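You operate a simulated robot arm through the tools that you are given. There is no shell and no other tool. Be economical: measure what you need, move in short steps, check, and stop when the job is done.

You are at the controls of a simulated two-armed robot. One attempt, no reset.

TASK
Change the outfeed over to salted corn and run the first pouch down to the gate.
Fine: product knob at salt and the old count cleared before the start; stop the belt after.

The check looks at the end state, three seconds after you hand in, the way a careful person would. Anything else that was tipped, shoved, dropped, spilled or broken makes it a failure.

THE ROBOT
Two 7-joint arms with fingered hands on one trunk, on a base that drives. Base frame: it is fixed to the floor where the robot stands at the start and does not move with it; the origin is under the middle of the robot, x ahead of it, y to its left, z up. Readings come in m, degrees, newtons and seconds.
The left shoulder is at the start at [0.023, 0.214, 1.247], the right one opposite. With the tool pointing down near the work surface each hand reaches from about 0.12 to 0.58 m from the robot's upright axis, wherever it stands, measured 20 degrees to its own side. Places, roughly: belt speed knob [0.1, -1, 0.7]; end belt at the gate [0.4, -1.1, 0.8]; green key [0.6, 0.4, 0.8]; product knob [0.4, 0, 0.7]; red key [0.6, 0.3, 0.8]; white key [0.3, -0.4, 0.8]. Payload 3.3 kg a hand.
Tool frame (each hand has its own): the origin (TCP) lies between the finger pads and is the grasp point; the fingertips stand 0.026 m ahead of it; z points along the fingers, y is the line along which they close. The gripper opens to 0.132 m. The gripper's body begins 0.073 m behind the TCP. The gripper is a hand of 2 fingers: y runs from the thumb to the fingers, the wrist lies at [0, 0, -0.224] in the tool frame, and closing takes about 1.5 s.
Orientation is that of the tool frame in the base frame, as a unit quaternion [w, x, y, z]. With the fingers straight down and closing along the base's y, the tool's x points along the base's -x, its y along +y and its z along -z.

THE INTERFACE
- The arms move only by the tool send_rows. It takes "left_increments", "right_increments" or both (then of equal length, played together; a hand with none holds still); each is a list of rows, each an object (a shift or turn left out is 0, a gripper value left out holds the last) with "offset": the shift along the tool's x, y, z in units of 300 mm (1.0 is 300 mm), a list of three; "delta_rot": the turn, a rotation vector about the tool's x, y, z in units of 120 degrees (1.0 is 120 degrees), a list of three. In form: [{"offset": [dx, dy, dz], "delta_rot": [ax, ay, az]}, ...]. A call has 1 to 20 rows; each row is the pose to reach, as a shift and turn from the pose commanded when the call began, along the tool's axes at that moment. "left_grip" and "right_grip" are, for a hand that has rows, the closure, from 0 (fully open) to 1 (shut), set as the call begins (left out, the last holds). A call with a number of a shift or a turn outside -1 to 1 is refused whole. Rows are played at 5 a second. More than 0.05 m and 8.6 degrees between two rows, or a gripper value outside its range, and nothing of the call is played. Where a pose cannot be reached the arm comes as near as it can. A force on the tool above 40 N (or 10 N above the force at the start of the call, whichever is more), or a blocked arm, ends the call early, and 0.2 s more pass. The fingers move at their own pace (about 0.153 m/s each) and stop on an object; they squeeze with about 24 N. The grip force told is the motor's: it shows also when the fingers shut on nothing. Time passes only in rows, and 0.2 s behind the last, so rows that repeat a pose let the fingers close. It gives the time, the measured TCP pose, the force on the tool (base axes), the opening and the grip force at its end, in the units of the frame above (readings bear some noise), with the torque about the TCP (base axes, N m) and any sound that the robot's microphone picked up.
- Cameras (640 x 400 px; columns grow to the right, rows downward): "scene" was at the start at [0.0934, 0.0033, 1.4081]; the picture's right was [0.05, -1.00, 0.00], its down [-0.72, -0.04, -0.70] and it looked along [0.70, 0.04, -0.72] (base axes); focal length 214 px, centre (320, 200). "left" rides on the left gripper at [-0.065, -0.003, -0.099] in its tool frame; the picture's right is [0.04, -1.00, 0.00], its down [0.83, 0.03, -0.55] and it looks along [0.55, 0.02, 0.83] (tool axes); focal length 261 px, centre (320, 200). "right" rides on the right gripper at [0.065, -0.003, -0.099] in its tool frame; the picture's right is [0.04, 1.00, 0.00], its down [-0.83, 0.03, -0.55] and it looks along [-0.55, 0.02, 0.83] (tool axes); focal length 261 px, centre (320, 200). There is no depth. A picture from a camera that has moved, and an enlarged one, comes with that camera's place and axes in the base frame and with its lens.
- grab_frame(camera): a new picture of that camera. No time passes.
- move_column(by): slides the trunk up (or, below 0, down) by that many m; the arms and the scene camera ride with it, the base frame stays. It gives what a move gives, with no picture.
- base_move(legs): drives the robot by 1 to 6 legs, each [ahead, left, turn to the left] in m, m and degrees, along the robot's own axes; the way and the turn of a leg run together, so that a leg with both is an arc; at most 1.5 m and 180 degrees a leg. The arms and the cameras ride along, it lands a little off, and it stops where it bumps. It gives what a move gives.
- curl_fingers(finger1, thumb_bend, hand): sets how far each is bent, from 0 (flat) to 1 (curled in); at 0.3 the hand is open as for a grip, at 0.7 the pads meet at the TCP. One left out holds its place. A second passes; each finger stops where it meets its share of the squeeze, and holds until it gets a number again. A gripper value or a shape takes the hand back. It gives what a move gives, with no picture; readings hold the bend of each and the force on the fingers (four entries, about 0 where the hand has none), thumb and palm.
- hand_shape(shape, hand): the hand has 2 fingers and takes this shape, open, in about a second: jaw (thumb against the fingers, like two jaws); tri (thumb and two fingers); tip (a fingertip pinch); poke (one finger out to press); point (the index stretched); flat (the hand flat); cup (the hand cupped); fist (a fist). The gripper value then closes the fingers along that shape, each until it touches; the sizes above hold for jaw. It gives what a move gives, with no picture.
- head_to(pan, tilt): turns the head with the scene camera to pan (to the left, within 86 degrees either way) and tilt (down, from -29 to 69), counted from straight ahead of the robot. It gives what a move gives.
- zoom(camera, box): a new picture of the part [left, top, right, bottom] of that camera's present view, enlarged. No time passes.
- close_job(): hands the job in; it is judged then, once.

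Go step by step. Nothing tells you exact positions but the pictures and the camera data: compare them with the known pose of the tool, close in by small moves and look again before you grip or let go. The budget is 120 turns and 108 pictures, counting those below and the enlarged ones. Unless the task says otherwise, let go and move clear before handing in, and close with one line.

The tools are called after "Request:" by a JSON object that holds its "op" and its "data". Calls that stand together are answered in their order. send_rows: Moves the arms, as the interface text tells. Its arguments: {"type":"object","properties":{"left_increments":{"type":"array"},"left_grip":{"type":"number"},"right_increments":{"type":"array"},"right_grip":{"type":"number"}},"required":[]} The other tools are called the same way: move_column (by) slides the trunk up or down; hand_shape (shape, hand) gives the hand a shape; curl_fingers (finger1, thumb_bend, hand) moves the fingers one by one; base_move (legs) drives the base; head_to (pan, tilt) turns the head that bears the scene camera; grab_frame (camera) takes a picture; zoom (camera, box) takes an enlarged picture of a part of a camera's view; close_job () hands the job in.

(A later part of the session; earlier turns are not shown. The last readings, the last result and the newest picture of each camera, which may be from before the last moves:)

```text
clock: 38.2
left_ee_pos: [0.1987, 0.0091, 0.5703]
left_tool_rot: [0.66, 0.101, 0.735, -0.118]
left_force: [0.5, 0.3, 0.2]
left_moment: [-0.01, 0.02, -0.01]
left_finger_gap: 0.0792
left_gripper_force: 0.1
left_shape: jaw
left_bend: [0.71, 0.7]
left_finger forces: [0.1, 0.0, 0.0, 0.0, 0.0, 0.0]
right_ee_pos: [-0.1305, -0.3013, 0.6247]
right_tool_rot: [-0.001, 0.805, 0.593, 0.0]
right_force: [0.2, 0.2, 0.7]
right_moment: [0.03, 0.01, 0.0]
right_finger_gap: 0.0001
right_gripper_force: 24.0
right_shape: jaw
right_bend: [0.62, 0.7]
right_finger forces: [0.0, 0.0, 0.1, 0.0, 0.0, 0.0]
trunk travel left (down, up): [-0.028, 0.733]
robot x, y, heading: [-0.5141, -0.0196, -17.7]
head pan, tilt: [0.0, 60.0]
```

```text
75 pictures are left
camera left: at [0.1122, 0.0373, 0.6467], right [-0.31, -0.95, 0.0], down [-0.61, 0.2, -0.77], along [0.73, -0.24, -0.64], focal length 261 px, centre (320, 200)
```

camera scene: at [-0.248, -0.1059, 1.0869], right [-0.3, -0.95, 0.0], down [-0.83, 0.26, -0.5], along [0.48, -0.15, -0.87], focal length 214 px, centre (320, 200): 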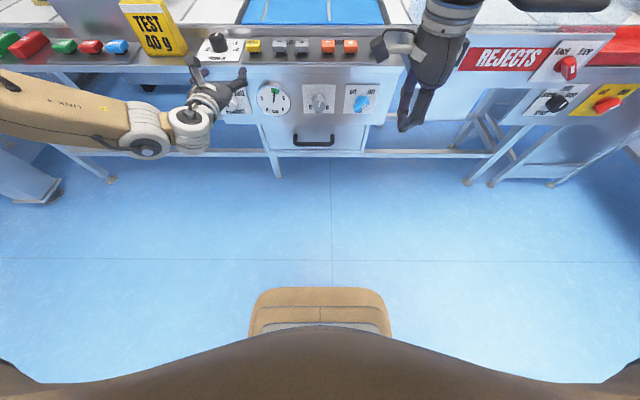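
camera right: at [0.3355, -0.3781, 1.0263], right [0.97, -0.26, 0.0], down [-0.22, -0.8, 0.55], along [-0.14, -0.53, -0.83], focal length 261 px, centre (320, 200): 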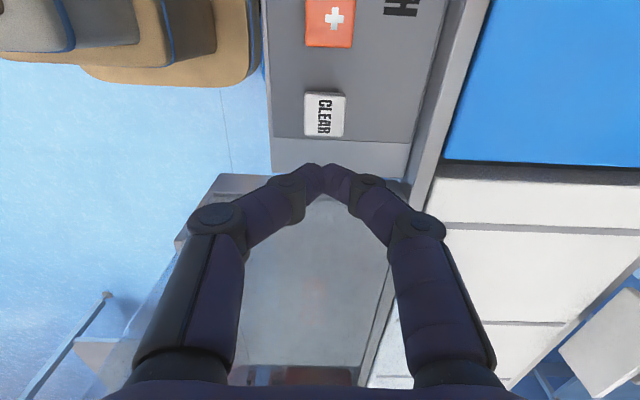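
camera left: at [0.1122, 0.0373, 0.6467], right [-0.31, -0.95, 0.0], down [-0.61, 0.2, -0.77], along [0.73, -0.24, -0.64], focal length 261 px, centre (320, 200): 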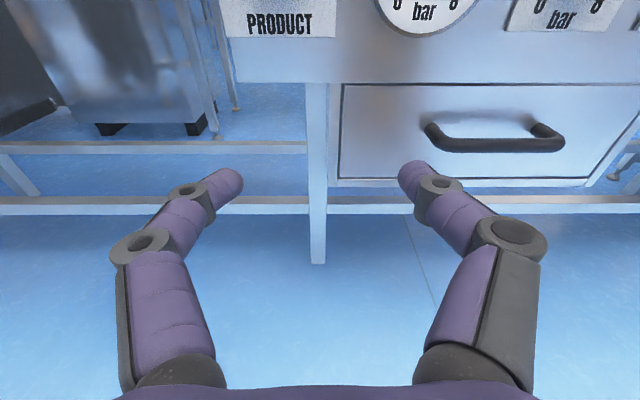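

Request:
{"op": "send_rows", "data": {"left_increments": [{"offset": [-0.12, 0, 0]}, {"offset": [-0.24, 0, 0]}, {"offset": [-0.36, 0, 0]}, {"offset": [-0.48, 0, 0]}, {"offset": [-0.6, 0, 0]}, {"offset": [-0.667, 0, 0]}]}}

Request:
{"op": "grab_frame", "data": {"camera": "left"}}

```text
clock: 39.6
left_ee_pos: [0.2205, 0.0108, 0.768]
left_tool_rot: [0.658, 0.101, 0.736, -0.119]
left_force: [0.3, 0.6, 0.4]
left_moment: [0.02, 0.0, 0.0]
left_finger_gap: 0.0795
left_gripper_force: 0.1
left_shape: jaw
left_bend: [0.71, 0.7]
left_finger forces: [0.1, 0.0, 0.1, 0.0, 0.1, 0.1]
right_ee_pos: [-0.1307, -0.3023, 0.6243]
right_tool_rot: [0.0, 0.806, 0.592, 0.0]
right_force: [-0.6, -0.9, 0.2]
right_moment: [0.02, -0.01, -0.02]
right_finger_gap: 0.0
right_gripper_force: 24.2
right_shape: jaw
right_bend: [0.62, 0.7]
right_finger forces: [0.0, 0.1, 0.0, 0.1, 0.0, 0.1]
trunk travel left (down, up): [-0.028, 0.733]
robot x, y, heading: [-0.5141, -0.0189, -17.4]
head pan, tilt: [0.0, 60.0]
```

```text
74 pictures are left
camera left: at [0.1343, 0.0382, 0.8451], right [-0.31, -0.95, 0.0], down [-0.61, 0.2, -0.77], along [0.73, -0.24, -0.64], focal length 261 px, centre (320, 200)
```

left: 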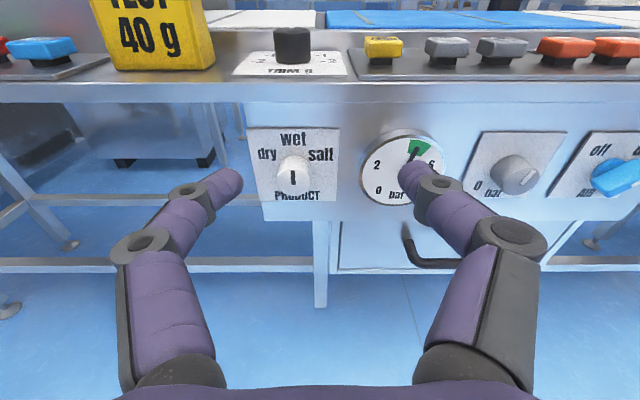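

Commands now follow from the actual pose. I level the hand and go to the pre-grasp.

Request:
{"op": "send_rows", "data": {"left_increments": [{"offset": [0.07, 0.022, 0.07], "delta_rot": [0, -0.012, 0.005]}, {"offset": [0.135, 0.044, 0.14], "delta_rot": [0, -0.025, 0.01]}, {"offset": [0.2, 0.066, 0.21], "delta_rot": [0, -0.037, 0.015]}, {"offset": [0.27, 0.088, 0.283], "delta_rot": [0, -0.05, 0.02]}]}}

Request:
{"op": "grab_frame", "data": {"camera": "left"}}

Request:
{"op": "grab_frame", "data": {"camera": "scene"}}

```text
clock: 40.6
left_ee_pos: [0.3006, 0.0089, 0.6791]
left_tool_rot: [0.699, 0.109, 0.698, -0.108]
left_force: [-0.6, -0.7, 0.9]
left_moment: [0.01, 0.01, 0.01]
left_finger_gap: 0.0793
left_gripper_force: 0.0
left_shape: jaw
left_bend: [0.71, 0.7]
left_finger forces: [0.0, 0.1, 0.0, 0.1, 0.1, 0.0]
right_ee_pos: [-0.1311, -0.3021, 0.6249]
right_tool_rot: [0.0, 0.806, 0.592, 0.0]
right_force: [0.5, 0.8, -0.5]
right_moment: [0.01, 0.02, -0.01]
right_finger_gap: 0.0
right_gripper_force: 24.4
right_shape: jaw
right_bend: [0.62, 0.7]
right_finger forces: [0.0, 0.1, 0.0, 0.1, 0.0, 0.1]
trunk travel left (down, up): [-0.028, 0.733]
robot x, y, heading: [-0.5139, -0.0208, -17.1]
head pan, tilt: [0.0, 60.0]
```

```text
73 pictures are left
camera left: at [0.2055, 0.037, 0.745], right [-0.31, -0.95, -0.04], down [-0.51, 0.2, -0.83], along [0.8, -0.23, -0.55], focal length 261 px, centre (320, 200)
```

left: 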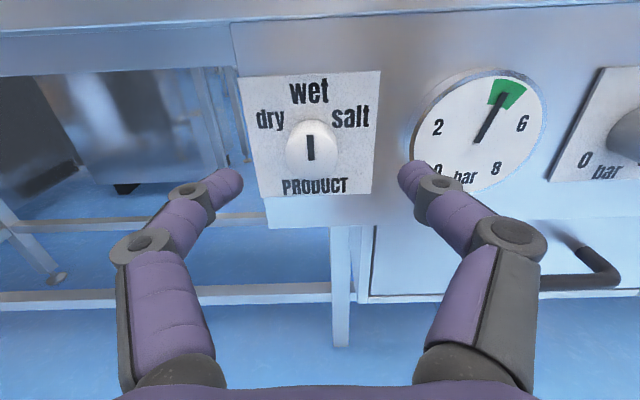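

```text
72 pictures are left
camera scene: at [-0.324, -0.0819, 0.8777], right [-0.3, -0.95, 0.0], down [-0.83, 0.26, -0.5], along [0.48, -0.15, -0.87], focal length 214 px, centre (320, 200)
```

scene: 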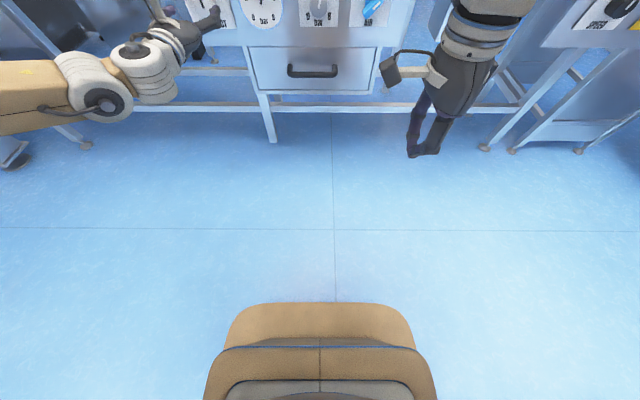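

Aligned within millimetres. I advance 7 cm around the knob, then close.

Request:
{"op": "send_rows", "data": {"left_increments": [{"offset": [0.003, 0.002, 0.06]}, {"offset": [0.005, 0.004, 0.12]}, {"offset": [0.008, 0.006, 0.18]}, {"offset": [0.01, 0.007, 0.215]}, {"offset": [0.01, 0.007, 0.23]}]}}

Request:
{"op": "grab_frame", "data": {"camera": "left"}}

```text
clock: 41.8
left_ee_pos: [0.3663, -0.0114, 0.6758]
left_tool_rot: [0.698, 0.11, 0.699, -0.109]
left_force: [0.1, 0.4, 0.4]
left_moment: [0.02, -0.03, 0.01]
left_finger_gap: 0.0794
left_gripper_force: 0.1
left_shape: jaw
left_bend: [0.71, 0.7]
left_finger forces: [0.1, 0.0, 0.1, 0.0, 0.0, 0.0]
right_ee_pos: [-0.1307, -0.3019, 0.6255]
right_tool_rot: [0.001, 0.806, 0.592, 0.0]
right_force: [0.1, 1.1, 0.5]
right_moment: [0.01, 0.02, 0.02]
right_finger_gap: 0.0
right_gripper_force: 24.1
right_shape: jaw
right_bend: [0.62, 0.7]
right_finger forces: [0.0, 0.2, 0.0, 0.0, 0.0, 0.1]
trunk travel left (down, up): [-0.028, 0.733]
robot x, y, heading: [-0.5128, -0.0241, -17.4]
head pan, tilt: [0.0, 60.0]
```

```text
71 pictures are left
camera left: at [0.2722, 0.017, 0.7415], right [-0.31, -0.95, -0.04], down [-0.52, 0.2, -0.83], along [0.8, -0.23, -0.55], focal length 261 px, centre (320, 200)
```

left: 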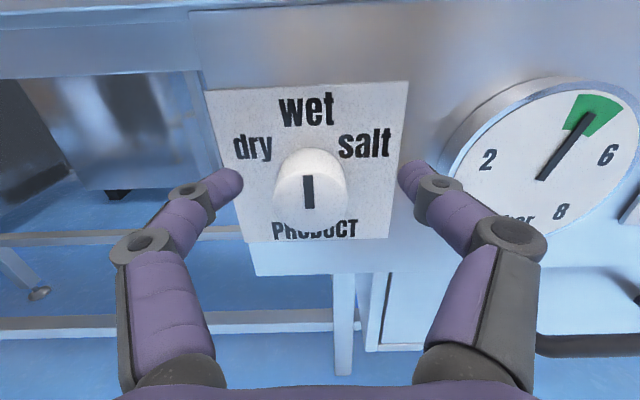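

The fingers overlap only about 1 cm of knob; I shift ~5 mm left/down and 8 mm forward, then close.

Request:
{"op": "send_rows", "data": {"left_increments": [{"offset": [0.017, 0.015, 0.0]}, {"offset": [0.017, 0.015, 0.015]}, {"offset": [0.017, 0.015, 0.027]}]}}

Request:
{"op": "send_rows", "data": {"left_grip": 1, "left_increments": [{"offset": [0, 0, 0]}, {"offset": [0, 0, 0]}, {"offset": [0, 0, 0]}, {"offset": [0, 0, 0]}, {"offset": [0, 0, 0]}]}}

Request:
{"op": "grab_frame", "data": {"camera": "left"}}

```text
clock: 42.6
left_ee_pos: [0.376, -0.0104, 0.6703]
left_tool_rot: [0.698, 0.11, 0.698, -0.11]
left_force: [-0.4, 0.5, 0.1]
left_moment: [0.06, 0.02, 0.0]
left_finger_gap: 0.0796
left_gripper_force: 0.0
left_shape: jaw
left_bend: [0.71, 0.7]
left_finger forces: [0.0, 0.0, 0.0, 0.0, 0.1, 0.0]
right_ee_pos: [-0.131, -0.3019, 0.6248]
right_tool_rot: [0.0, 0.806, 0.591, 0.0]
right_force: [-0.6, -0.6, -0.7]
right_moment: [0.02, 0.01, -0.01]
right_finger_gap: 0.0
right_gripper_force: 24.1
right_shape: jaw
right_bend: [0.62, 0.7]
right_finger forces: [0.0, 0.0, 0.0, 0.1, 0.1, 0.0]
trunk travel left (down, up): [-0.028, 0.733]
robot x, y, heading: [-0.5148, -0.0214, -17.1]
head pan, tilt: [0.0, 60.0]
```

```text
clock: 43.8
left_ee_pos: [0.3746, -0.0081, 0.6707]
left_tool_rot: [0.699, 0.111, 0.698, -0.111]
left_force: [3.8, -0.7, 4.8]
left_moment: [-0.03, -0.07, -0.07]
left_finger_gap: 0.0299
left_gripper_force: 24.2
left_shape: jaw
left_bend: [0.73, 0.7]
left_finger forces: [20.2, 0.0, 0.1, 0.1, 20.1, 0.1]
right_ee_pos: [-0.1307, -0.3018, 0.6244]
right_tool_rot: [-0.001, 0.806, 0.592, 0.0]
right_force: [0.4, 0.6, 0.5]
right_moment: [-0.03, 0.01, -0.01]
right_finger_gap: 0.0
right_gripper_force: 24.3
right_shape: jaw
right_bend: [0.62, 0.7]
right_finger forces: [0.1, 0.1, 0.0, 0.1, 0.1, 0.0]
trunk travel left (down, up): [-0.028, 0.733]
robot x, y, heading: [-0.5131, -0.0212, -17.2]
head pan, tilt: [0.0, 60.0]
```

```text
70 pictures are left
camera left: at [0.2813, 0.019, 0.7369], right [-0.31, -0.95, -0.04], down [-0.51, 0.2, -0.83], along [0.8, -0.23, -0.55], focal length 261 px, centre (320, 200)
```

left: 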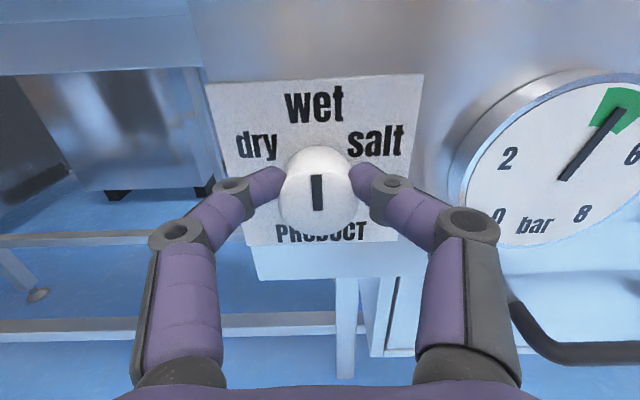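

Gripped with 30 mm gap but seemingly a bit above the knob's centre; I'll reopen, drop 6 mm and regrip.

Request:
{"op": "send_rows", "data": {"left_grip": 0.55, "left_increments": [{"offset": [0, 0, 0]}, {"offset": [0, 0, 0]}, {"offset": [0.02, 0, 0]}]}}

Request:
{"op": "send_rows", "data": {"left_grip": 1, "left_increments": [{"offset": [0, 0, 0]}, {"offset": [0, 0, 0]}, {"offset": [0, 0, 0]}, {"offset": [0, 0, 0]}]}}

Request:
{"op": "grab_frame", "data": {"camera": "left"}}

```text
clock: 44.6
left_ee_pos: [0.3768, -0.0084, 0.6635]
left_tool_rot: [0.698, 0.111, 0.698, -0.111]
left_force: [0.2, -0.2, 0.2]
left_moment: [-0.03, -0.02, -0.01]
left_finger_gap: 0.0589
left_gripper_force: 0.1
left_shape: jaw
left_bend: [0.73, 0.7]
left_finger forces: [0.0, 0.0, 0.1, 0.0, 0.0, 0.1]
right_ee_pos: [-0.131, -0.3019, 0.6244]
right_tool_rot: [0.0, 0.806, 0.592, 0.0]
right_force: [0.5, -0.3, -0.6]
right_moment: [0.03, -0.01, 0.0]
right_finger_gap: 0.0001
right_gripper_force: 23.6
right_shape: jaw
right_bend: [0.62, 0.7]
right_finger forces: [0.1, 0.0, 0.1, 0.0, 0.0, 0.0]
trunk travel left (down, up): [-0.028, 0.733]
robot x, y, heading: [-0.5133, -0.0205, -17.5]
head pan, tilt: [0.0, 60.0]
```

```text
clock: 45.6
left_ee_pos: [0.3757, -0.0083, 0.6643]
left_tool_rot: [0.699, 0.11, 0.699, -0.11]
left_force: [0.9, -1.5, 0.7]
left_moment: [0.01, 0.0, -0.02]
left_finger_gap: 0.0338
left_gripper_force: 24.8
left_shape: jaw
left_bend: [0.74, 0.7]
left_finger forces: [21.3, 0.0, 0.0, 0.0, 22.2, 0.1]
right_ee_pos: [-0.1301, -0.3015, 0.6238]
right_tool_rot: [-0.001, 0.806, 0.592, 0.0]
right_force: [-0.7, 0.3, -0.7]
right_moment: [0.0, 0.01, -0.02]
right_finger_gap: 0.0
right_gripper_force: 23.9
right_shape: jaw
right_bend: [0.62, 0.7]
right_finger forces: [0.0, 0.1, 0.1, 0.0, 0.1, 0.0]
trunk travel left (down, up): [-0.028, 0.733]
robot x, y, heading: [-0.51, -0.0206, -17.3]
head pan, tilt: [0.0, 60.0]
```

```text
69 pictures are left
camera left: at [0.2815, 0.0189, 0.7301], right [-0.31, -0.95, -0.04], down [-0.52, 0.2, -0.83], along [0.8, -0.23, -0.55], focal length 261 px, centre (320, 200)
```

left: 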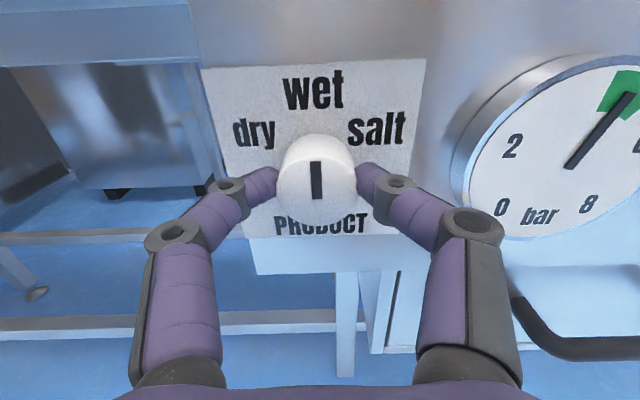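

Now centred (34 mm, no side force). I turn clockwise about 56° in small rows.

Request:
{"op": "send_rows", "data": {"left_increments": [{"delta_rot": [0, 0, 0.0583]}, {"delta_rot": [0, 0, 0.1167]}, {"delta_rot": [0, 0, 0.175]}, {"delta_rot": [0, 0, 0.2333]}, {"delta_rot": [0, 0, 0.2917]}, {"delta_rot": [0, 0, 0.35]}, {"delta_rot": [0, 0, 0.4083]}, {"delta_rot": [0, 0, 0.4667]}, {"delta_rot": [0, 0, 0.4667]}]}}

Request:
{"op": "grab_frame", "data": {"camera": "left"}}

```text
clock: 47.6
left_ee_pos: [0.3502, -0.0567, 0.6837]
left_tool_rot: [0.659, 0.407, 0.588, 0.235]
left_force: [-0.1, 0.2, -0.2]
left_moment: [0.02, 0.04, -0.03]
left_finger_gap: 0.0191
left_gripper_force: 24.5
left_shape: jaw
left_bend: [0.78, 0.74]
left_finger forces: [0.0, 0.0, 0.0, 0.0, 0.0, 0.0]
left hand out of reach, approached as far as the arm can: row 7, 8, 9
right_ee_pos: [-0.1305, -0.3013, 0.6245]
right_tool_rot: [0.0, 0.806, 0.592, -0.001]
right_force: [0.0, 0.2, -1.0]
right_moment: [0.01, 0.01, -0.02]
right_finger_gap: 0.0001
right_gripper_force: 23.7
right_shape: jaw
right_bend: [0.62, 0.7]
right_finger forces: [0.0, 0.0, 0.0, 0.1, 0.0, 0.0]
trunk travel left (down, up): [-0.028, 0.733]
robot x, y, heading: [-0.5099, -0.0234, -17.4]
head pan, tilt: [0.0, 60.0]
```

```text
68 pictures are left
camera left: at [0.242, -0.084, 0.7224], right [-0.16, -0.53, -0.83], down [-0.36, 0.82, -0.45], along [0.92, 0.23, -0.32], focal length 261 px, centre (320, 200)
```

left: 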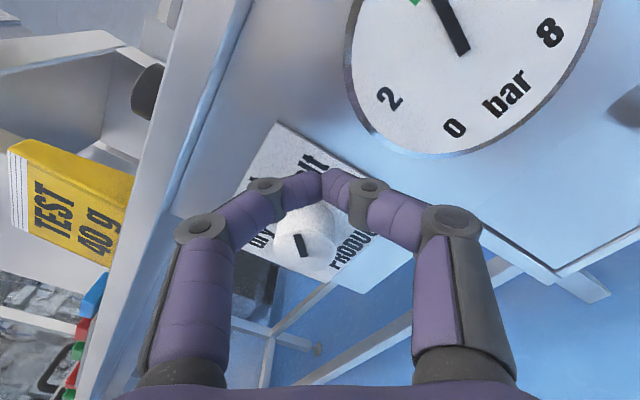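

The arm ran out of reach during the turn and slipped off. I back the base straight off (which also resyncs the command) and look.

Request:
{"op": "base_move", "data": {"legs": [[-0.15, 0, 0]]}}

Request:
{"op": "grab_frame", "data": {"camera": "left"}}

Request:
{"op": "head_to", "data": {"pan": 5, "tilt": 25}}

Request:
{"op": "grab_frame", "data": {"camera": "scene"}}

```text
clock: 49.0
left_ee_pos: [0.2066, -0.0112, 0.6825]
left_tool_rot: [0.658, 0.406, 0.589, 0.234]
left_force: [-1.3, -0.9, -0.7]
left_moment: [-0.01, 0.01, -0.02]
left_finger_gap: 0.0188
left_gripper_force: 24.2
left_shape: jaw
left_bend: [0.78, 0.74]
left_finger forces: [0.0, 0.0, 0.0, 0.1, 0.0, 0.0]
right_ee_pos: [-0.2753, -0.2578, 0.6239]
right_tool_rot: [0.0, 0.806, 0.592, -0.001]
right_force: [-0.2, 1.2, -0.2]
right_moment: [0.01, -0.01, 0.01]
right_finger_gap: 0.0
right_gripper_force: 23.5
right_shape: jaw
right_bend: [0.62, 0.7]
right_finger forces: [0.0, 0.0, 0.0, 0.0, 0.0, 0.0]
trunk travel left (down, up): [-0.028, 0.733]
robot x, y, heading: [-0.6548, 0.0185, -17.2]
head pan, tilt: [0.0, 60.0]
```

```text
67 pictures are left
camera left: at [0.0985, -0.0391, 0.7219], right [-0.16, -0.53, -0.83], down [-0.36, 0.82, -0.45], along [0.92, 0.23, -0.32], focal length 261 px, centre (320, 200)
```

left: 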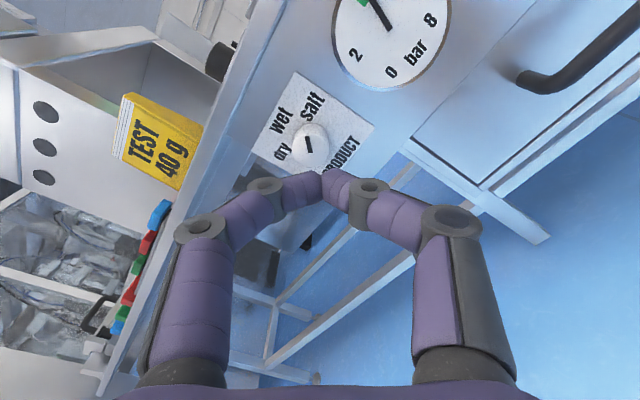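

```text
clock: 50.0
left_ee_pos: [0.2069, -0.0129, 0.6836]
left_tool_rot: [0.659, 0.406, 0.588, 0.234]
left_force: [0.1, 0.0, 0.5]
left_moment: [-0.02, 0.04, -0.02]
left_finger_gap: 0.0191
left_gripper_force: 24.2
left_shape: jaw
left_bend: [0.78, 0.74]
left_finger forces: [0.1, 0.1, 0.0, 0.0, 0.1, 0.1]
right_ee_pos: [-0.2741, -0.2568, 0.6247]
right_tool_rot: [0.0, 0.806, 0.592, 0.0]
right_force: [-0.2, 0.5, 0.6]
right_moment: [-0.01, 0.02, -0.03]
right_finger_gap: 0.0
right_gripper_force: 24.1
right_shape: jaw
right_bend: [0.62, 0.7]
right_finger forces: [0.0, 0.0, 0.1, 0.0, 0.1, 0.1]
trunk travel left (down, up): [-0.028, 0.733]
robot x, y, heading: [-0.6568, 0.0262, -17.3]
head pan, tilt: [5.0, 25.0]
```

```text
66 pictures are left
camera scene: at [-0.4412, -0.0369, 0.9277], right [-0.21, -0.98, 0.0], down [-0.41, 0.09, -0.91], along [0.88, -0.19, -0.42], focal length 214 px, centre (320, 200)
```

scene: 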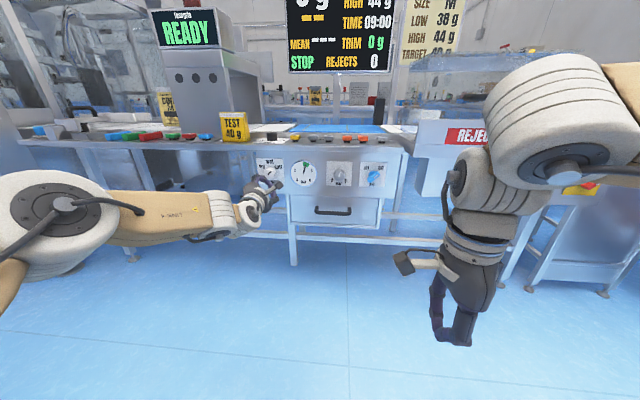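

Request:
{"op": "zoom", "data": {"camera": "left", "box": [238, 65, 398, 165]}}

Request:
{"op": "zoom", "data": {"camera": "scene", "box": [240, 145, 320, 195]}}

```text
4.00 times, centred on (318, 115) of left
camera zoom: at [0.0985, -0.039, 0.722], right [-0.16, -0.53, -0.83], down [-0.36, 0.82, -0.45], along [0.92, 0.23, -0.32], focal length 1043 px, centre (328, 540)
```

zoom: 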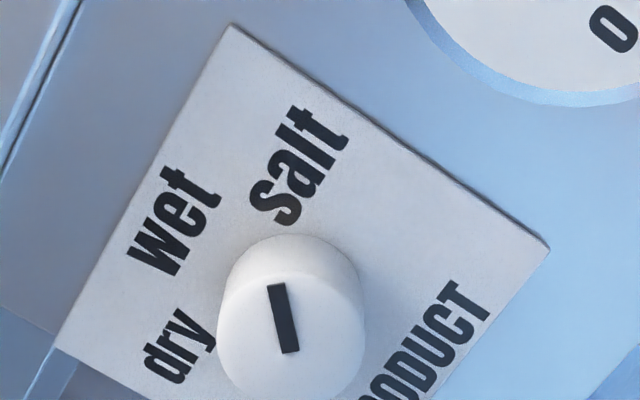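

```text
8.00 times, centred on (280, 170) of scene
camera zoom: at [-0.4412, -0.0369, 0.9277], right [-0.21, -0.98, 0.0], down [-0.41, 0.09, -0.91], along [0.88, -0.19, -0.42], focal length 1716 px, centre (640, 440)
```

zoom: 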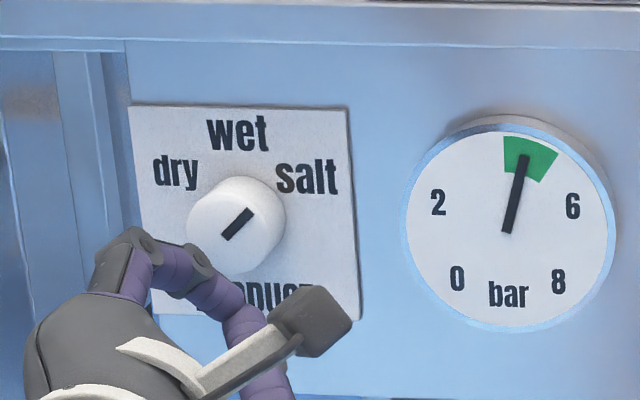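

The knob now stands about 45° clockwise, short of salt (~60°). I'll open, level the hand again, drive a bit closer and finish with a short second turn.

Request:
{"op": "send_rows", "data": {"left_grip": 0.5, "left_increments": [{"offset": [0.026, 0.007, -0.062], "delta_rot": [0, 0, -0.0646]}, {"offset": [0.053, 0.014, -0.124], "delta_rot": [0, 0, -0.1293]}, {"offset": [0.079, 0.022, -0.186], "delta_rot": [0, 0, -0.1939]}, {"offset": [0.106, 0.029, -0.247], "delta_rot": [0, 0, -0.2586]}, {"offset": [0.132, 0.036, -0.309], "delta_rot": [0, 0, -0.3232]}, {"offset": [0.159, 0.043, -0.371], "delta_rot": [0, 0, -0.3879]}, {"offset": [0.185, 0.051, -0.433], "delta_rot": [0, 0, -0.4525]}]}}

Request:
{"op": "base_move", "data": {"legs": [[0.2, 0, 0]]}}

Request:
{"op": "grab_frame", "data": {"camera": "left"}}

```text
clock: 51.6
left_ee_pos: [0.0955, 0.0741, 0.6656]
left_tool_rot: [0.693, 0.092, 0.709, -0.093]
left_force: [0.4, 0.3, 0.4]
left_moment: [-0.02, 0.01, 0.0]
left_finger_gap: 0.0656
left_gripper_force: 0.0
left_shape: jaw
left_bend: [0.73, 0.7]
left_finger forces: [0.0, 0.1, 0.0, 0.0, 0.0, 0.0]
right_ee_pos: [-0.2745, -0.257, 0.624]
right_tool_rot: [0.0, 0.806, 0.592, 0.0]
right_force: [0.2, -0.6, -0.4]
right_moment: [0.02, -0.01, -0.02]
right_finger_gap: 0.0
right_gripper_force: 24.4
right_shape: jaw
right_bend: [0.62, 0.7]
right_finger forces: [0.1, 0.0, 0.0, 0.1, 0.1, 0.0]
trunk travel left (down, up): [-0.028, 0.733]
robot x, y, heading: [-0.6555, 0.0263, -17.1]
head pan, tilt: [5.0, 25.0]
```

```text
clock: 53.2
left_ee_pos: [0.2874, 0.0142, 0.6658]
left_tool_rot: [0.693, 0.092, 0.709, -0.092]
left_force: [-0.3, 0.3, 1.2]
left_moment: [-0.02, 0.02, -0.04]
left_finger_gap: 0.0652
left_gripper_force: 0.0
left_shape: jaw
left_bend: [0.73, 0.7]
left_finger forces: [0.1, 0.0, 0.0, 0.0, 0.1, 0.0]
right_ee_pos: [-0.0813, -0.3172, 0.6239]
right_tool_rot: [-0.001, 0.805, 0.593, 0.0]
right_force: [0.1, -0.4, 0.2]
right_moment: [-0.02, -0.02, -0.01]
right_finger_gap: 0.0
right_gripper_force: 24.2
right_shape: jaw
right_bend: [0.62, 0.7]
right_finger forces: [0.0, 0.0, 0.1, 0.0, 0.0, 0.0]
trunk travel left (down, up): [-0.028, 0.733]
robot x, y, heading: [-0.4606, -0.0377, -17.6]
head pan, tilt: [5.0, 25.0]
```

```text
63 pictures are left
camera left: at [0.1939, 0.0374, 0.7343], right [-0.26, -0.96, -0.04], down [-0.54, 0.18, -0.82], along [0.8, -0.19, -0.57], focal length 261 px, centre (320, 200)
```

left: 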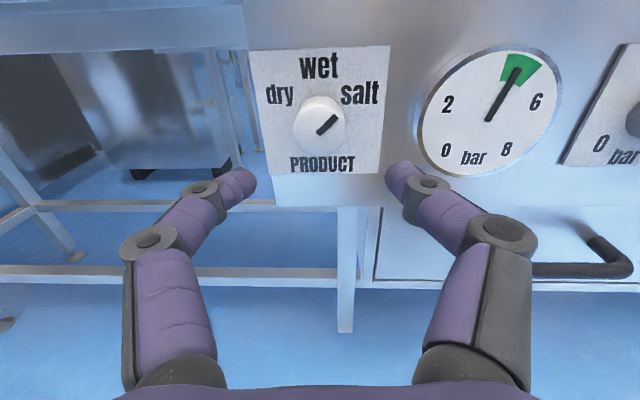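

Request:
{"op": "send_rows", "data": {"left_increments": [{"offset": [0, 0.001, 0.08]}, {"offset": [0, 0.002, 0.16]}, {"offset": [0, 0.003, 0.24]}, {"offset": [0, 0.003, 0.28]}, {"offset": [0, 0.003, 0.305]}]}}

Request:
{"op": "send_rows", "data": {"left_grip": 1, "left_increments": [{"offset": [0, 0, 0]}, {"offset": [0, 0, 0]}, {"offset": [0, 0, 0]}, {"offset": [0, 0, 0]}]}}

Request:
{"op": "grab_frame", "data": {"camera": "left"}}

```text
clock: 54.4
left_ee_pos: [0.3761, -0.0079, 0.6641]
left_tool_rot: [0.693, 0.093, 0.709, -0.092]
left_force: [0.6, -0.3, 1.2]
left_moment: [0.0, -0.01, -0.03]
left_finger_gap: 0.0652
left_gripper_force: 0.0
left_shape: jaw
left_bend: [0.73, 0.7]
left_finger forces: [0.0, 0.0, 0.0, 0.0, 0.0, 0.0]
right_ee_pos: [-0.08, -0.3169, 0.6242]
right_tool_rot: [0.0, 0.805, 0.593, 0.0]
right_force: [0.3, 0.4, 0.0]
right_moment: [0.0, 0.0, 0.02]
right_finger_gap: 0.0002
right_gripper_force: 23.6
right_shape: jaw
right_bend: [0.62, 0.7]
right_finger forces: [0.0, 0.1, 0.0, 0.0, 0.1, 0.0]
trunk travel left (down, up): [-0.028, 0.733]
robot x, y, heading: [-0.4593, -0.0351, -17.3]
head pan, tilt: [5.0, 25.0]
```

```text
clock: 55.4
left_ee_pos: [0.3787, -0.0077, 0.6633]
left_tool_rot: [0.693, 0.092, 0.709, -0.091]
left_force: [3.1, -0.9, 0.2]
left_moment: [0.0, -0.03, -0.06]
left_finger_gap: 0.0342
left_gripper_force: 23.7
left_shape: jaw
left_bend: [0.73, 0.7]
left_finger forces: [21.6, 0.1, 0.0, 0.0, 21.7, 0.0]
right_ee_pos: [-0.0801, -0.3175, 0.6248]
right_tool_rot: [-0.001, 0.805, 0.593, 0.0]
right_force: [0.3, 0.3, 0.3]
right_moment: [0.0, -0.02, -0.02]
right_finger_gap: 0.0001
right_gripper_force: 24.3
right_shape: jaw
right_bend: [0.62, 0.7]
right_finger forces: [0.0, 0.1, 0.1, 0.0, 0.1, 0.0]
trunk travel left (down, up): [-0.028, 0.733]
robot x, y, heading: [-0.4625, -0.0404, -17.3]
head pan, tilt: [5.0, 25.0]
```

```text
62 pictures are left
camera left: at [0.2832, 0.0147, 0.7322], right [-0.26, -0.96, -0.04], down [-0.54, 0.18, -0.82], along [0.8, -0.19, -0.57], focal length 261 px, centre (320, 200)
```

left: 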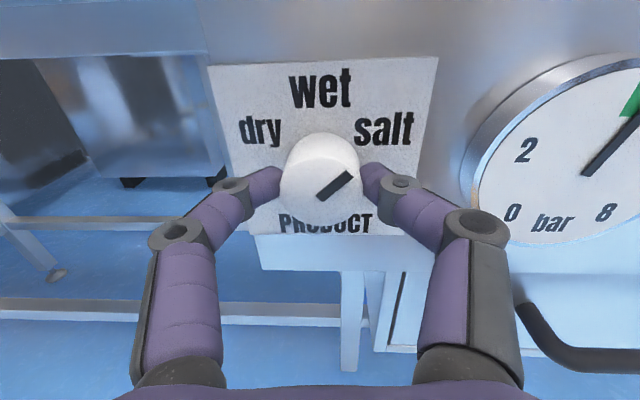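

Pointer is at ~46°. I turn another ~16° and look at the torque.

Request:
{"op": "send_rows", "data": {"left_increments": [{"delta_rot": [0, 0, 0.035]}, {"delta_rot": [0, 0, 0.07]}, {"delta_rot": [0, 0, 0.1]}, {"delta_rot": [0, 0, 0.13]}, {"delta_rot": [0, 0, 0.13]}]}}

Request:
{"op": "zoom", "data": {"camera": "left", "box": [200, 50, 440, 250]}}

```text
clock: 56.6
left_ee_pos: [0.3771, -0.0088, 0.6635]
left_tool_rot: [0.699, 0.188, 0.69, 0.004]
left_force: [6.0, -2.8, 1.6]
left_moment: [-0.22, 0.01, -0.05]
left_finger_gap: 0.0343
left_gripper_force: 24.1
left_shape: jaw
left_bend: [0.73, 0.7]
left_finger forces: [21.5, 0.1, 0.0, 0.1, 22.5, 0.0]
right_ee_pos: [-0.08, -0.3172, 0.625]
right_tool_rot: [0.0, 0.805, 0.593, -0.001]
right_force: [-0.5, 0.3, -0.3]
right_moment: [0.01, 0.05, 0.01]
right_finger_gap: 0.0
right_gripper_force: 23.8
right_shape: jaw
right_bend: [0.62, 0.7]
right_finger forces: [0.0, 0.0, 0.0, 0.1, 0.0, 0.1]
trunk travel left (down, up): [-0.028, 0.733]
robot x, y, heading: [-0.4636, -0.0369, -17.4]
head pan, tilt: [5.0, 25.0]
```

```text
2.00 times, centred on (320, 150) of left
camera zoom: at [0.2781, -0.0027, 0.729], right [-0.25, -0.92, -0.31], down [-0.49, 0.39, -0.78], along [0.84, -0.05, -0.55], focal length 521 px, centre (320, 300)
```

zoom: 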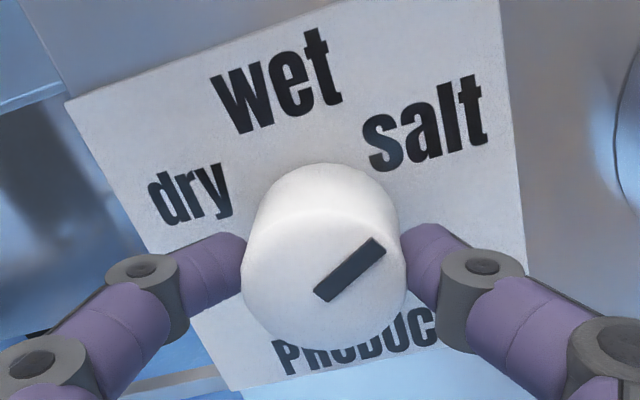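

There is a 0.22 N·m reaction: a stop or detent. I release and see where the pointer settles.

Request:
{"op": "send_rows", "data": {"left_grip": 0.5, "left_increments": [{"offset": [0, 0, 0]}, {"offset": [0, 0, 0]}, {"offset": [0, 0, -0.1]}, {"offset": [0, 0, -0.22]}]}}

Request:
{"op": "zoom", "data": {"camera": "left", "box": [220, 30, 440, 200]}}

Request:
{"op": "zoom", "data": {"camera": "scene", "box": [240, 125, 336, 185]}}

```text
clock: 57.6
left_ee_pos: [0.3124, 0.0077, 0.6663]
left_tool_rot: [0.699, 0.188, 0.69, 0.003]
left_force: [-0.3, 0.5, 0.1]
left_moment: [-0.04, -0.01, 0.02]
left_finger_gap: 0.0653
left_gripper_force: 0.1
left_shape: jaw
left_bend: [0.73, 0.7]
left_finger forces: [0.0, 0.1, 0.1, 0.1, 0.0, 0.1]
right_ee_pos: [-0.0806, -0.3166, 0.6241]
right_tool_rot: [-0.001, 0.805, 0.593, 0.0]
right_force: [-1.1, -0.2, 0.4]
right_moment: [-0.01, 0.02, 0.0]
right_finger_gap: 0.0
right_gripper_force: 23.6
right_shape: jaw
right_bend: [0.62, 0.7]
right_finger forces: [0.0, 0.0, 0.0, 0.1, 0.0, 0.0]
trunk travel left (down, up): [-0.028, 0.733]
robot x, y, heading: [-0.4623, -0.0353, -17.4]
head pan, tilt: [5.0, 25.0]
```

```text
2.35 times, centred on (330, 115) of left
camera zoom: at [0.2143, 0.0145, 0.7309], right [-0.25, -0.92, -0.31], down [-0.49, 0.39, -0.78], along [0.84, -0.05, -0.55], focal length 613 px, centre (296, 400)
```

zoom: 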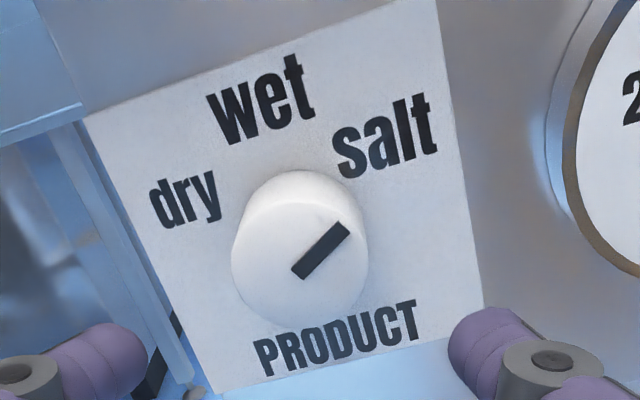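

```text
6.67 times, centred on (288, 155) of scene
camera zoom: at [-0.248, -0.0972, 0.9278], right [-0.21, -0.98, 0.0], down [-0.41, 0.09, -0.91], along [0.89, -0.19, -0.42], focal length 1430 px, centre (533, 500)
```

zoom: 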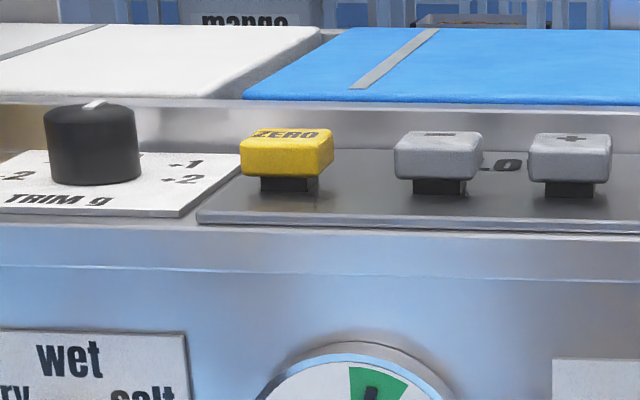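

The pointer now stands ~60°, right at salt. I check from the front with the head tilted down a bit.

Request:
{"op": "head_to", "data": {"pan": 8, "tilt": 35}}

Request:
{"op": "zoom", "data": {"camera": "scene", "box": [240, 105, 400, 205]}}

```text
clock: 58.3
left_ee_pos: [0.3147, 0.0091, 0.6655]
left_tool_rot: [0.699, 0.187, 0.69, 0.003]
left_force: [0.0, 0.2, 1.0]
left_moment: [-0.01, -0.01, 0.03]
left_finger_gap: 0.0656
left_gripper_force: 0.0
left_shape: jaw
left_bend: [0.73, 0.7]
left_finger forces: [0.1, 0.0, 0.1, 0.0, 0.1, 0.0]
right_ee_pos: [-0.0807, -0.3164, 0.6249]
right_tool_rot: [-0.001, 0.805, 0.593, 0.0]
right_force: [0.7, 0.3, 0.1]
right_moment: [0.0, 0.02, -0.02]
right_finger_gap: 0.0
right_gripper_force: 24.3
right_shape: jaw
right_bend: [0.62, 0.7]
right_finger forces: [0.0, 0.0, 0.0, 0.0, 0.1, 0.0]
trunk travel left (down, up): [-0.028, 0.733]
robot x, y, heading: [-0.463, -0.0361, -17.1]
head pan, tilt: [8.0, 35.0]
```

```text
4.00 times, centred on (320, 155) of scene
camera zoom: at [-0.2511, -0.0917, 0.9121], right [-0.16, -0.99, 0.0], down [-0.57, 0.09, -0.82], along [0.81, -0.13, -0.57], focal length 858 px, centre (320, 380)
```

zoom: 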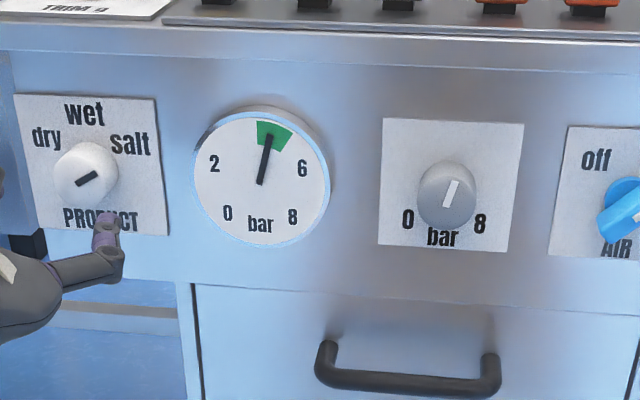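

Salt it is. Now I retreat, raise the trunk, and turn the left hand fingers-down, closed, for the START key.

Request:
{"op": "base_move", "data": {"legs": [[-0.2, 0, 0]]}}

Request:
{"op": "move_column", "data": {"by": 0.5}}

Request:
{"op": "send_rows", "data": {"left_grip": 1, "left_increments": [{"offset": [0, 0, -0.06], "delta_rot": [0, 0, -0.065]}, {"offset": [0, 0, -0.12], "delta_rot": [0, 0, -0.13]}]}}

Request:
{"op": "send_rows", "data": {"left_increments": [{"offset": [0, 0, -0.06], "delta_rot": [0, 0.0625, 0]}, {"offset": [0, 0, -0.12], "delta_rot": [0, 0.125, 0]}, {"offset": [0, 0, -0.18], "delta_rot": [0, 0.1875, 0]}, {"offset": [0, 0, -0.24], "delta_rot": [0, 0.25, 0]}, {"offset": [0, 0, -0.3], "delta_rot": [0, 0.3125, 0]}, {"offset": [0, 0, -0.36], "delta_rot": [0, 0.375, 0]}, {"offset": [0, 0, -0.42], "delta_rot": [0, 0.4375, 0]}, {"offset": [0, 0, -0.48], "delta_rot": [0, 0.5, 0]}, {"offset": [0, 0, -0.54], "delta_rot": [0, 0.5625, 0]}, {"offset": [0, 0, -0.6], "delta_rot": [0, 0.625, 0]}, {"offset": [0, 0, -0.66], "delta_rot": [0, 0.6875, 0]}, {"offset": [0, 0, -0.7], "delta_rot": [0, 0.75, 0]}]}}

Request:
{"op": "head_to", "data": {"pan": 30, "tilt": 40}}

Request:
{"op": "grab_frame", "data": {"camera": "scene"}}

```text
clock: 59.9
left_ee_pos: [0.1233, 0.0657, 0.6657]
left_tool_rot: [0.699, 0.189, 0.69, 0.001]
left_force: [-0.3, -0.4, 1.3]
left_moment: [0.0, -0.01, -0.04]
left_finger_gap: 0.0654
left_gripper_force: 0.1
left_shape: jaw
left_bend: [0.73, 0.7]
left_finger forces: [0.0, 0.1, 0.0, 0.0, 0.0, 0.1]
right_ee_pos: [-0.2718, -0.2571, 0.6241]
right_tool_rot: [0.0, 0.807, 0.591, -0.001]
right_force: [0.7, -0.1, -0.4]
right_moment: [-0.01, 0.0, -0.02]
right_finger_gap: 0.0
right_gripper_force: 24.1
right_shape: jaw
right_bend: [0.62, 0.7]
right_finger forces: [0.1, 0.1, 0.1, 0.0, 0.1, 0.1]
trunk travel left (down, up): [-0.028, 0.733]
robot x, y, heading: [-0.6555, 0.0234, -17.3]
head pan, tilt: [8.0, 35.0]
```

```text
refused: 0.5 is not a number from -0.4 to 0.4
```

```text
clock: 60.5
left_ee_pos: [0.088, 0.0743, 0.6664]
left_tool_rot: [0.692, 0.093, 0.709, -0.094]
left_force: [-0.1, 0.2, 0.1]
left_moment: [0.01, 0.0, 0.01]
left_finger_gap: 0.0002
left_gripper_force: 24.0
left_shape: jaw
left_bend: [0.63, 0.7]
left_finger forces: [0.0, 0.1, 0.1, 0.0, 0.0, 0.0]
right_ee_pos: [-0.2718, -0.259, 0.6244]
right_tool_rot: [0.0, 0.807, 0.591, 0.0]
right_force: [-0.3, 0.1, 0.1]
right_moment: [0.0, 0.03, 0.03]
right_finger_gap: 0.0
right_gripper_force: 24.2
right_shape: jaw
right_bend: [0.62, 0.7]
right_finger forces: [0.0, 0.0, 0.0, 0.0, 0.1, 0.0]
trunk travel left (down, up): [-0.028, 0.733]
robot x, y, heading: [-0.6523, 0.0229, -17.7]
head pan, tilt: [8.0, 35.0]
```

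```text
clock: 63.1
left_ee_pos: [-0.1137, 0.1303, 0.672]
left_tool_rot: [-0.012, 0.132, 0.991, 0.0]
left_force: [0.8, 0.4, -0.9]
left_moment: [0.0, 0.0, 0.01]
left_finger_gap: 0.0
left_gripper_force: 23.9
left_shape: jaw
left_bend: [0.63, 0.7]
left_finger forces: [0.0, 0.1, 0.0, 0.1, 0.0, 0.0]
right_ee_pos: [-0.2729, -0.2583, 0.6245]
right_tool_rot: [0.001, 0.807, 0.591, -0.001]
right_force: [0.1, 0.4, -0.4]
right_moment: [0.02, 0.01, 0.05]
right_finger_gap: 0.0
right_gripper_force: 24.2
right_shape: jaw
right_bend: [0.62, 0.7]
right_finger forces: [0.0, 0.0, 0.1, 0.1, 0.0, 0.0]
trunk travel left (down, up): [-0.028, 0.733]
robot x, y, heading: [-0.6532, 0.0226, -17.6]
head pan, tilt: [8.0, 35.0]
```

```text
clock: 63.9
left_ee_pos: [-0.1136, 0.1322, 0.6719]
left_tool_rot: [-0.011, 0.133, 0.991, 0.001]
left_force: [-0.9, -1.4, 0.8]
left_moment: [-0.01, -0.03, -0.02]
left_finger_gap: 0.0
left_gripper_force: 24.1
left_shape: jaw
left_bend: [0.63, 0.7]
left_finger forces: [0.0, 0.1, 0.0, 0.0, 0.1, 0.1]
right_ee_pos: [-0.2718, -0.2582, 0.6244]
right_tool_rot: [0.001, 0.806, 0.591, 0.001]
right_force: [0.2, -0.1, -0.3]
right_moment: [0.0, -0.03, -0.03]
right_finger_gap: 0.0
right_gripper_force: 23.6
right_shape: jaw
right_bend: [0.62, 0.7]
right_finger forces: [0.0, 0.1, 0.0, 0.1, 0.0, 0.0]
trunk travel left (down, up): [-0.028, 0.733]
robot x, y, heading: [-0.6538, 0.0246, -17.6]
head pan, tilt: [30.0, 40.0]
```

```text
57 pictures are left
camera scene: at [-0.4457, 0.0003, 0.9045], right [0.22, -0.98, 0.0], down [-0.63, -0.14, -0.77], along [0.75, 0.17, -0.64], focal length 214 px, centre (320, 200)
```

scene: 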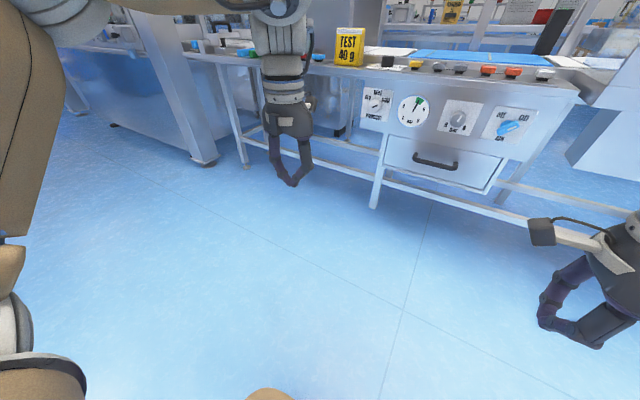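

Request:
{"op": "move_column", "data": {"by": 0.4}}

Request:
{"op": "move_column", "data": {"by": 0.1}}

Request:
{"op": "send_rows", "data": {"left_increments": [{"offset": [0.1, -0.09, 0]}, {"offset": [0.2, -0.18, 0]}, {"offset": [0.3, -0.27, 0]}, {"offset": [0.4, -0.36, 0]}]}}

Request:
{"op": "base_move", "data": {"legs": [[0, 0.52, 0]]}}

Request:
{"op": "grab_frame", "data": {"camera": "scene"}}

```text
clock: 67.8
left_ee_pos: [-0.1151, 0.1306, 1.0707]
left_tool_rot: [-0.011, 0.133, 0.991, 0.0]
left_force: [0.8, 0.4, 0.1]
left_moment: [-0.02, -0.01, -0.01]
left_finger_gap: 0.0
left_gripper_force: 23.8
left_shape: jaw
left_bend: [0.63, 0.7]
left_finger forces: [0.0, 0.0, 0.0, 0.1, 0.1, 0.1]
right_ee_pos: [-0.2719, -0.2578, 1.0243]
right_tool_rot: [-0.001, 0.807, 0.59, 0.0]
right_force: [1.4, -0.3, 0.2]
right_moment: [0.03, 0.02, 0.05]
right_finger_gap: 0.0
right_gripper_force: 24.0
right_shape: jaw
right_bend: [0.62, 0.7]
right_finger forces: [0.0, 0.0, 0.0, 0.0, 0.1, 0.0]
trunk travel left (down, up): [-0.428, 0.333]
robot x, y, heading: [-0.6531, 0.0213, -17.8]
head pan, tilt: [30.0, 40.0]
```

```text
clock: 69.1
left_ee_pos: [-0.1169, 0.1321, 1.1757]
left_tool_rot: [-0.003, 0.132, 0.991, 0.001]
left_force: [-0.2, 0.0, -0.6]
left_moment: [-0.02, -0.03, -0.02]
left_finger_gap: 0.0002
left_gripper_force: 23.7
left_shape: jaw
left_bend: [0.63, 0.7]
left_finger forces: [0.1, 0.1, 0.2, 0.0, 0.0, 0.0]
right_ee_pos: [-0.2728, -0.2593, 1.1248]
right_tool_rot: [-0.001, 0.806, 0.592, 0.0]
right_force: [-0.2, -0.8, 0.5]
right_moment: [0.02, 0.0, 0.0]
right_finger_gap: 0.0
right_gripper_force: 24.1
right_shape: jaw
right_bend: [0.62, 0.7]
right_finger forces: [0.0, 0.0, 0.1, 0.0, 0.0, 0.0]
trunk travel left (down, up): [-0.528, 0.233]
robot x, y, heading: [-0.6551, 0.0229, -17.2]
head pan, tilt: [30.0, 40.0]
```

```text
clock: 70.1
left_ee_pos: [-0.2619, 0.0585, 1.177]
left_tool_rot: [-0.002, 0.133, 0.991, 0.001]
left_force: [0.1, 1.1, -0.4]
left_moment: [0.01, -0.01, -0.01]
left_finger_gap: 0.0
left_gripper_force: 23.9
left_shape: jaw
left_bend: [0.62, 0.7]
left_finger forces: [0.1, 0.0, 0.0, 0.0, 0.0, 0.0]
right_ee_pos: [-0.2731, -0.2587, 1.1244]
right_tool_rot: [0.0, 0.807, 0.591, 0.0]
right_force: [0.6, 0.0, 0.2]
right_moment: [-0.02, 0.0, 0.0]
right_finger_gap: 0.0001
right_gripper_force: 24.0
right_shape: jaw
right_bend: [0.62, 0.7]
right_finger forces: [0.0, 0.0, 0.1, 0.0, 0.0, 0.1]
trunk travel left (down, up): [-0.528, 0.233]
robot x, y, heading: [-0.6543, 0.0244, -17.3]
head pan, tilt: [30.0, 40.0]
```

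```text
clock: 73.1
left_ee_pos: [-0.1058, 0.5586, 1.1772]
left_tool_rot: [-0.003, 0.13, 0.991, 0.001]
left_force: [0.0, 0.2, 0.5]
left_moment: [0.0, -0.01, -0.02]
left_finger_gap: 0.0002
left_gripper_force: 24.0
left_shape: jaw
left_bend: [0.62, 0.7]
left_finger forces: [0.1, 0.1, 0.0, 0.0, 0.1, 0.1]
right_ee_pos: [-0.1152, 0.2412, 1.1252]
right_tool_rot: [0.0, 0.805, 0.594, -0.001]
right_force: [-0.5, 0.0, -1.1]
right_moment: [-0.02, 0.0, -0.01]
right_finger_gap: 0.0002
right_gripper_force: 23.8
right_shape: jaw
right_bend: [0.62, 0.7]
right_finger forces: [0.0, 0.1, 0.0, 0.0, 0.0, 0.1]
trunk travel left (down, up): [-0.528, 0.233]
robot x, y, heading: [-0.4948, 0.521, -17.1]
head pan, tilt: [30.0, 40.0]
```

```text
56 pictures are left
camera scene: at [-0.4019, 0.5344, 1.4166], right [0.22, -0.98, 0.0], down [-0.63, -0.14, -0.77], along [0.75, 0.17, -0.64], focal length 214 px, centre (320, 200)
```

scene: 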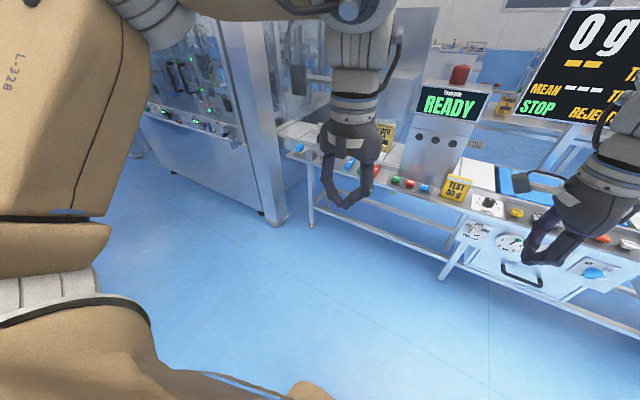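

Request:
{"op": "zoom", "data": {"camera": "scene", "box": [270, 60, 520, 210]}}

Request:
{"op": "zoom", "data": {"camera": "scene", "box": [130, 10, 330, 170]}}

```text
2.56 times, centred on (395, 135) of scene
camera zoom: at [-0.4019, 0.5344, 1.4166], right [0.22, -0.98, 0.0], down [-0.63, -0.14, -0.77], along [0.75, 0.17, -0.64], focal length 549 px, centre (128, 366)
```

zoom: 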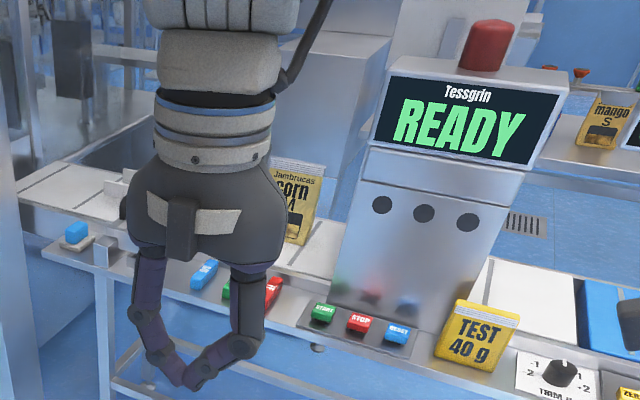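

```text
2.50 times, centred on (230, 90) of scene
camera zoom: at [-0.4019, 0.5344, 1.4166], right [0.22, -0.98, 0.0], down [-0.63, -0.14, -0.77], along [0.75, 0.17, -0.64], focal length 536 px, centre (545, 475)
```

zoom: 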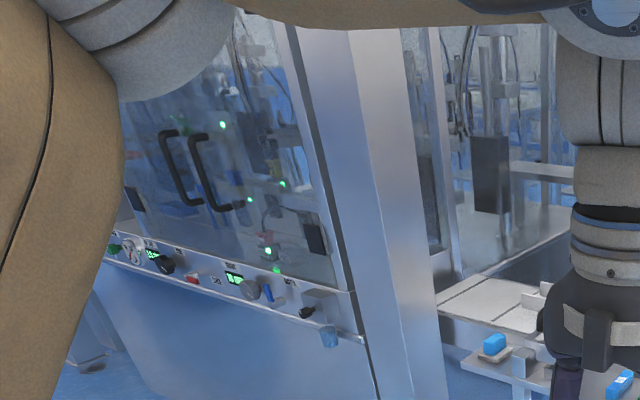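

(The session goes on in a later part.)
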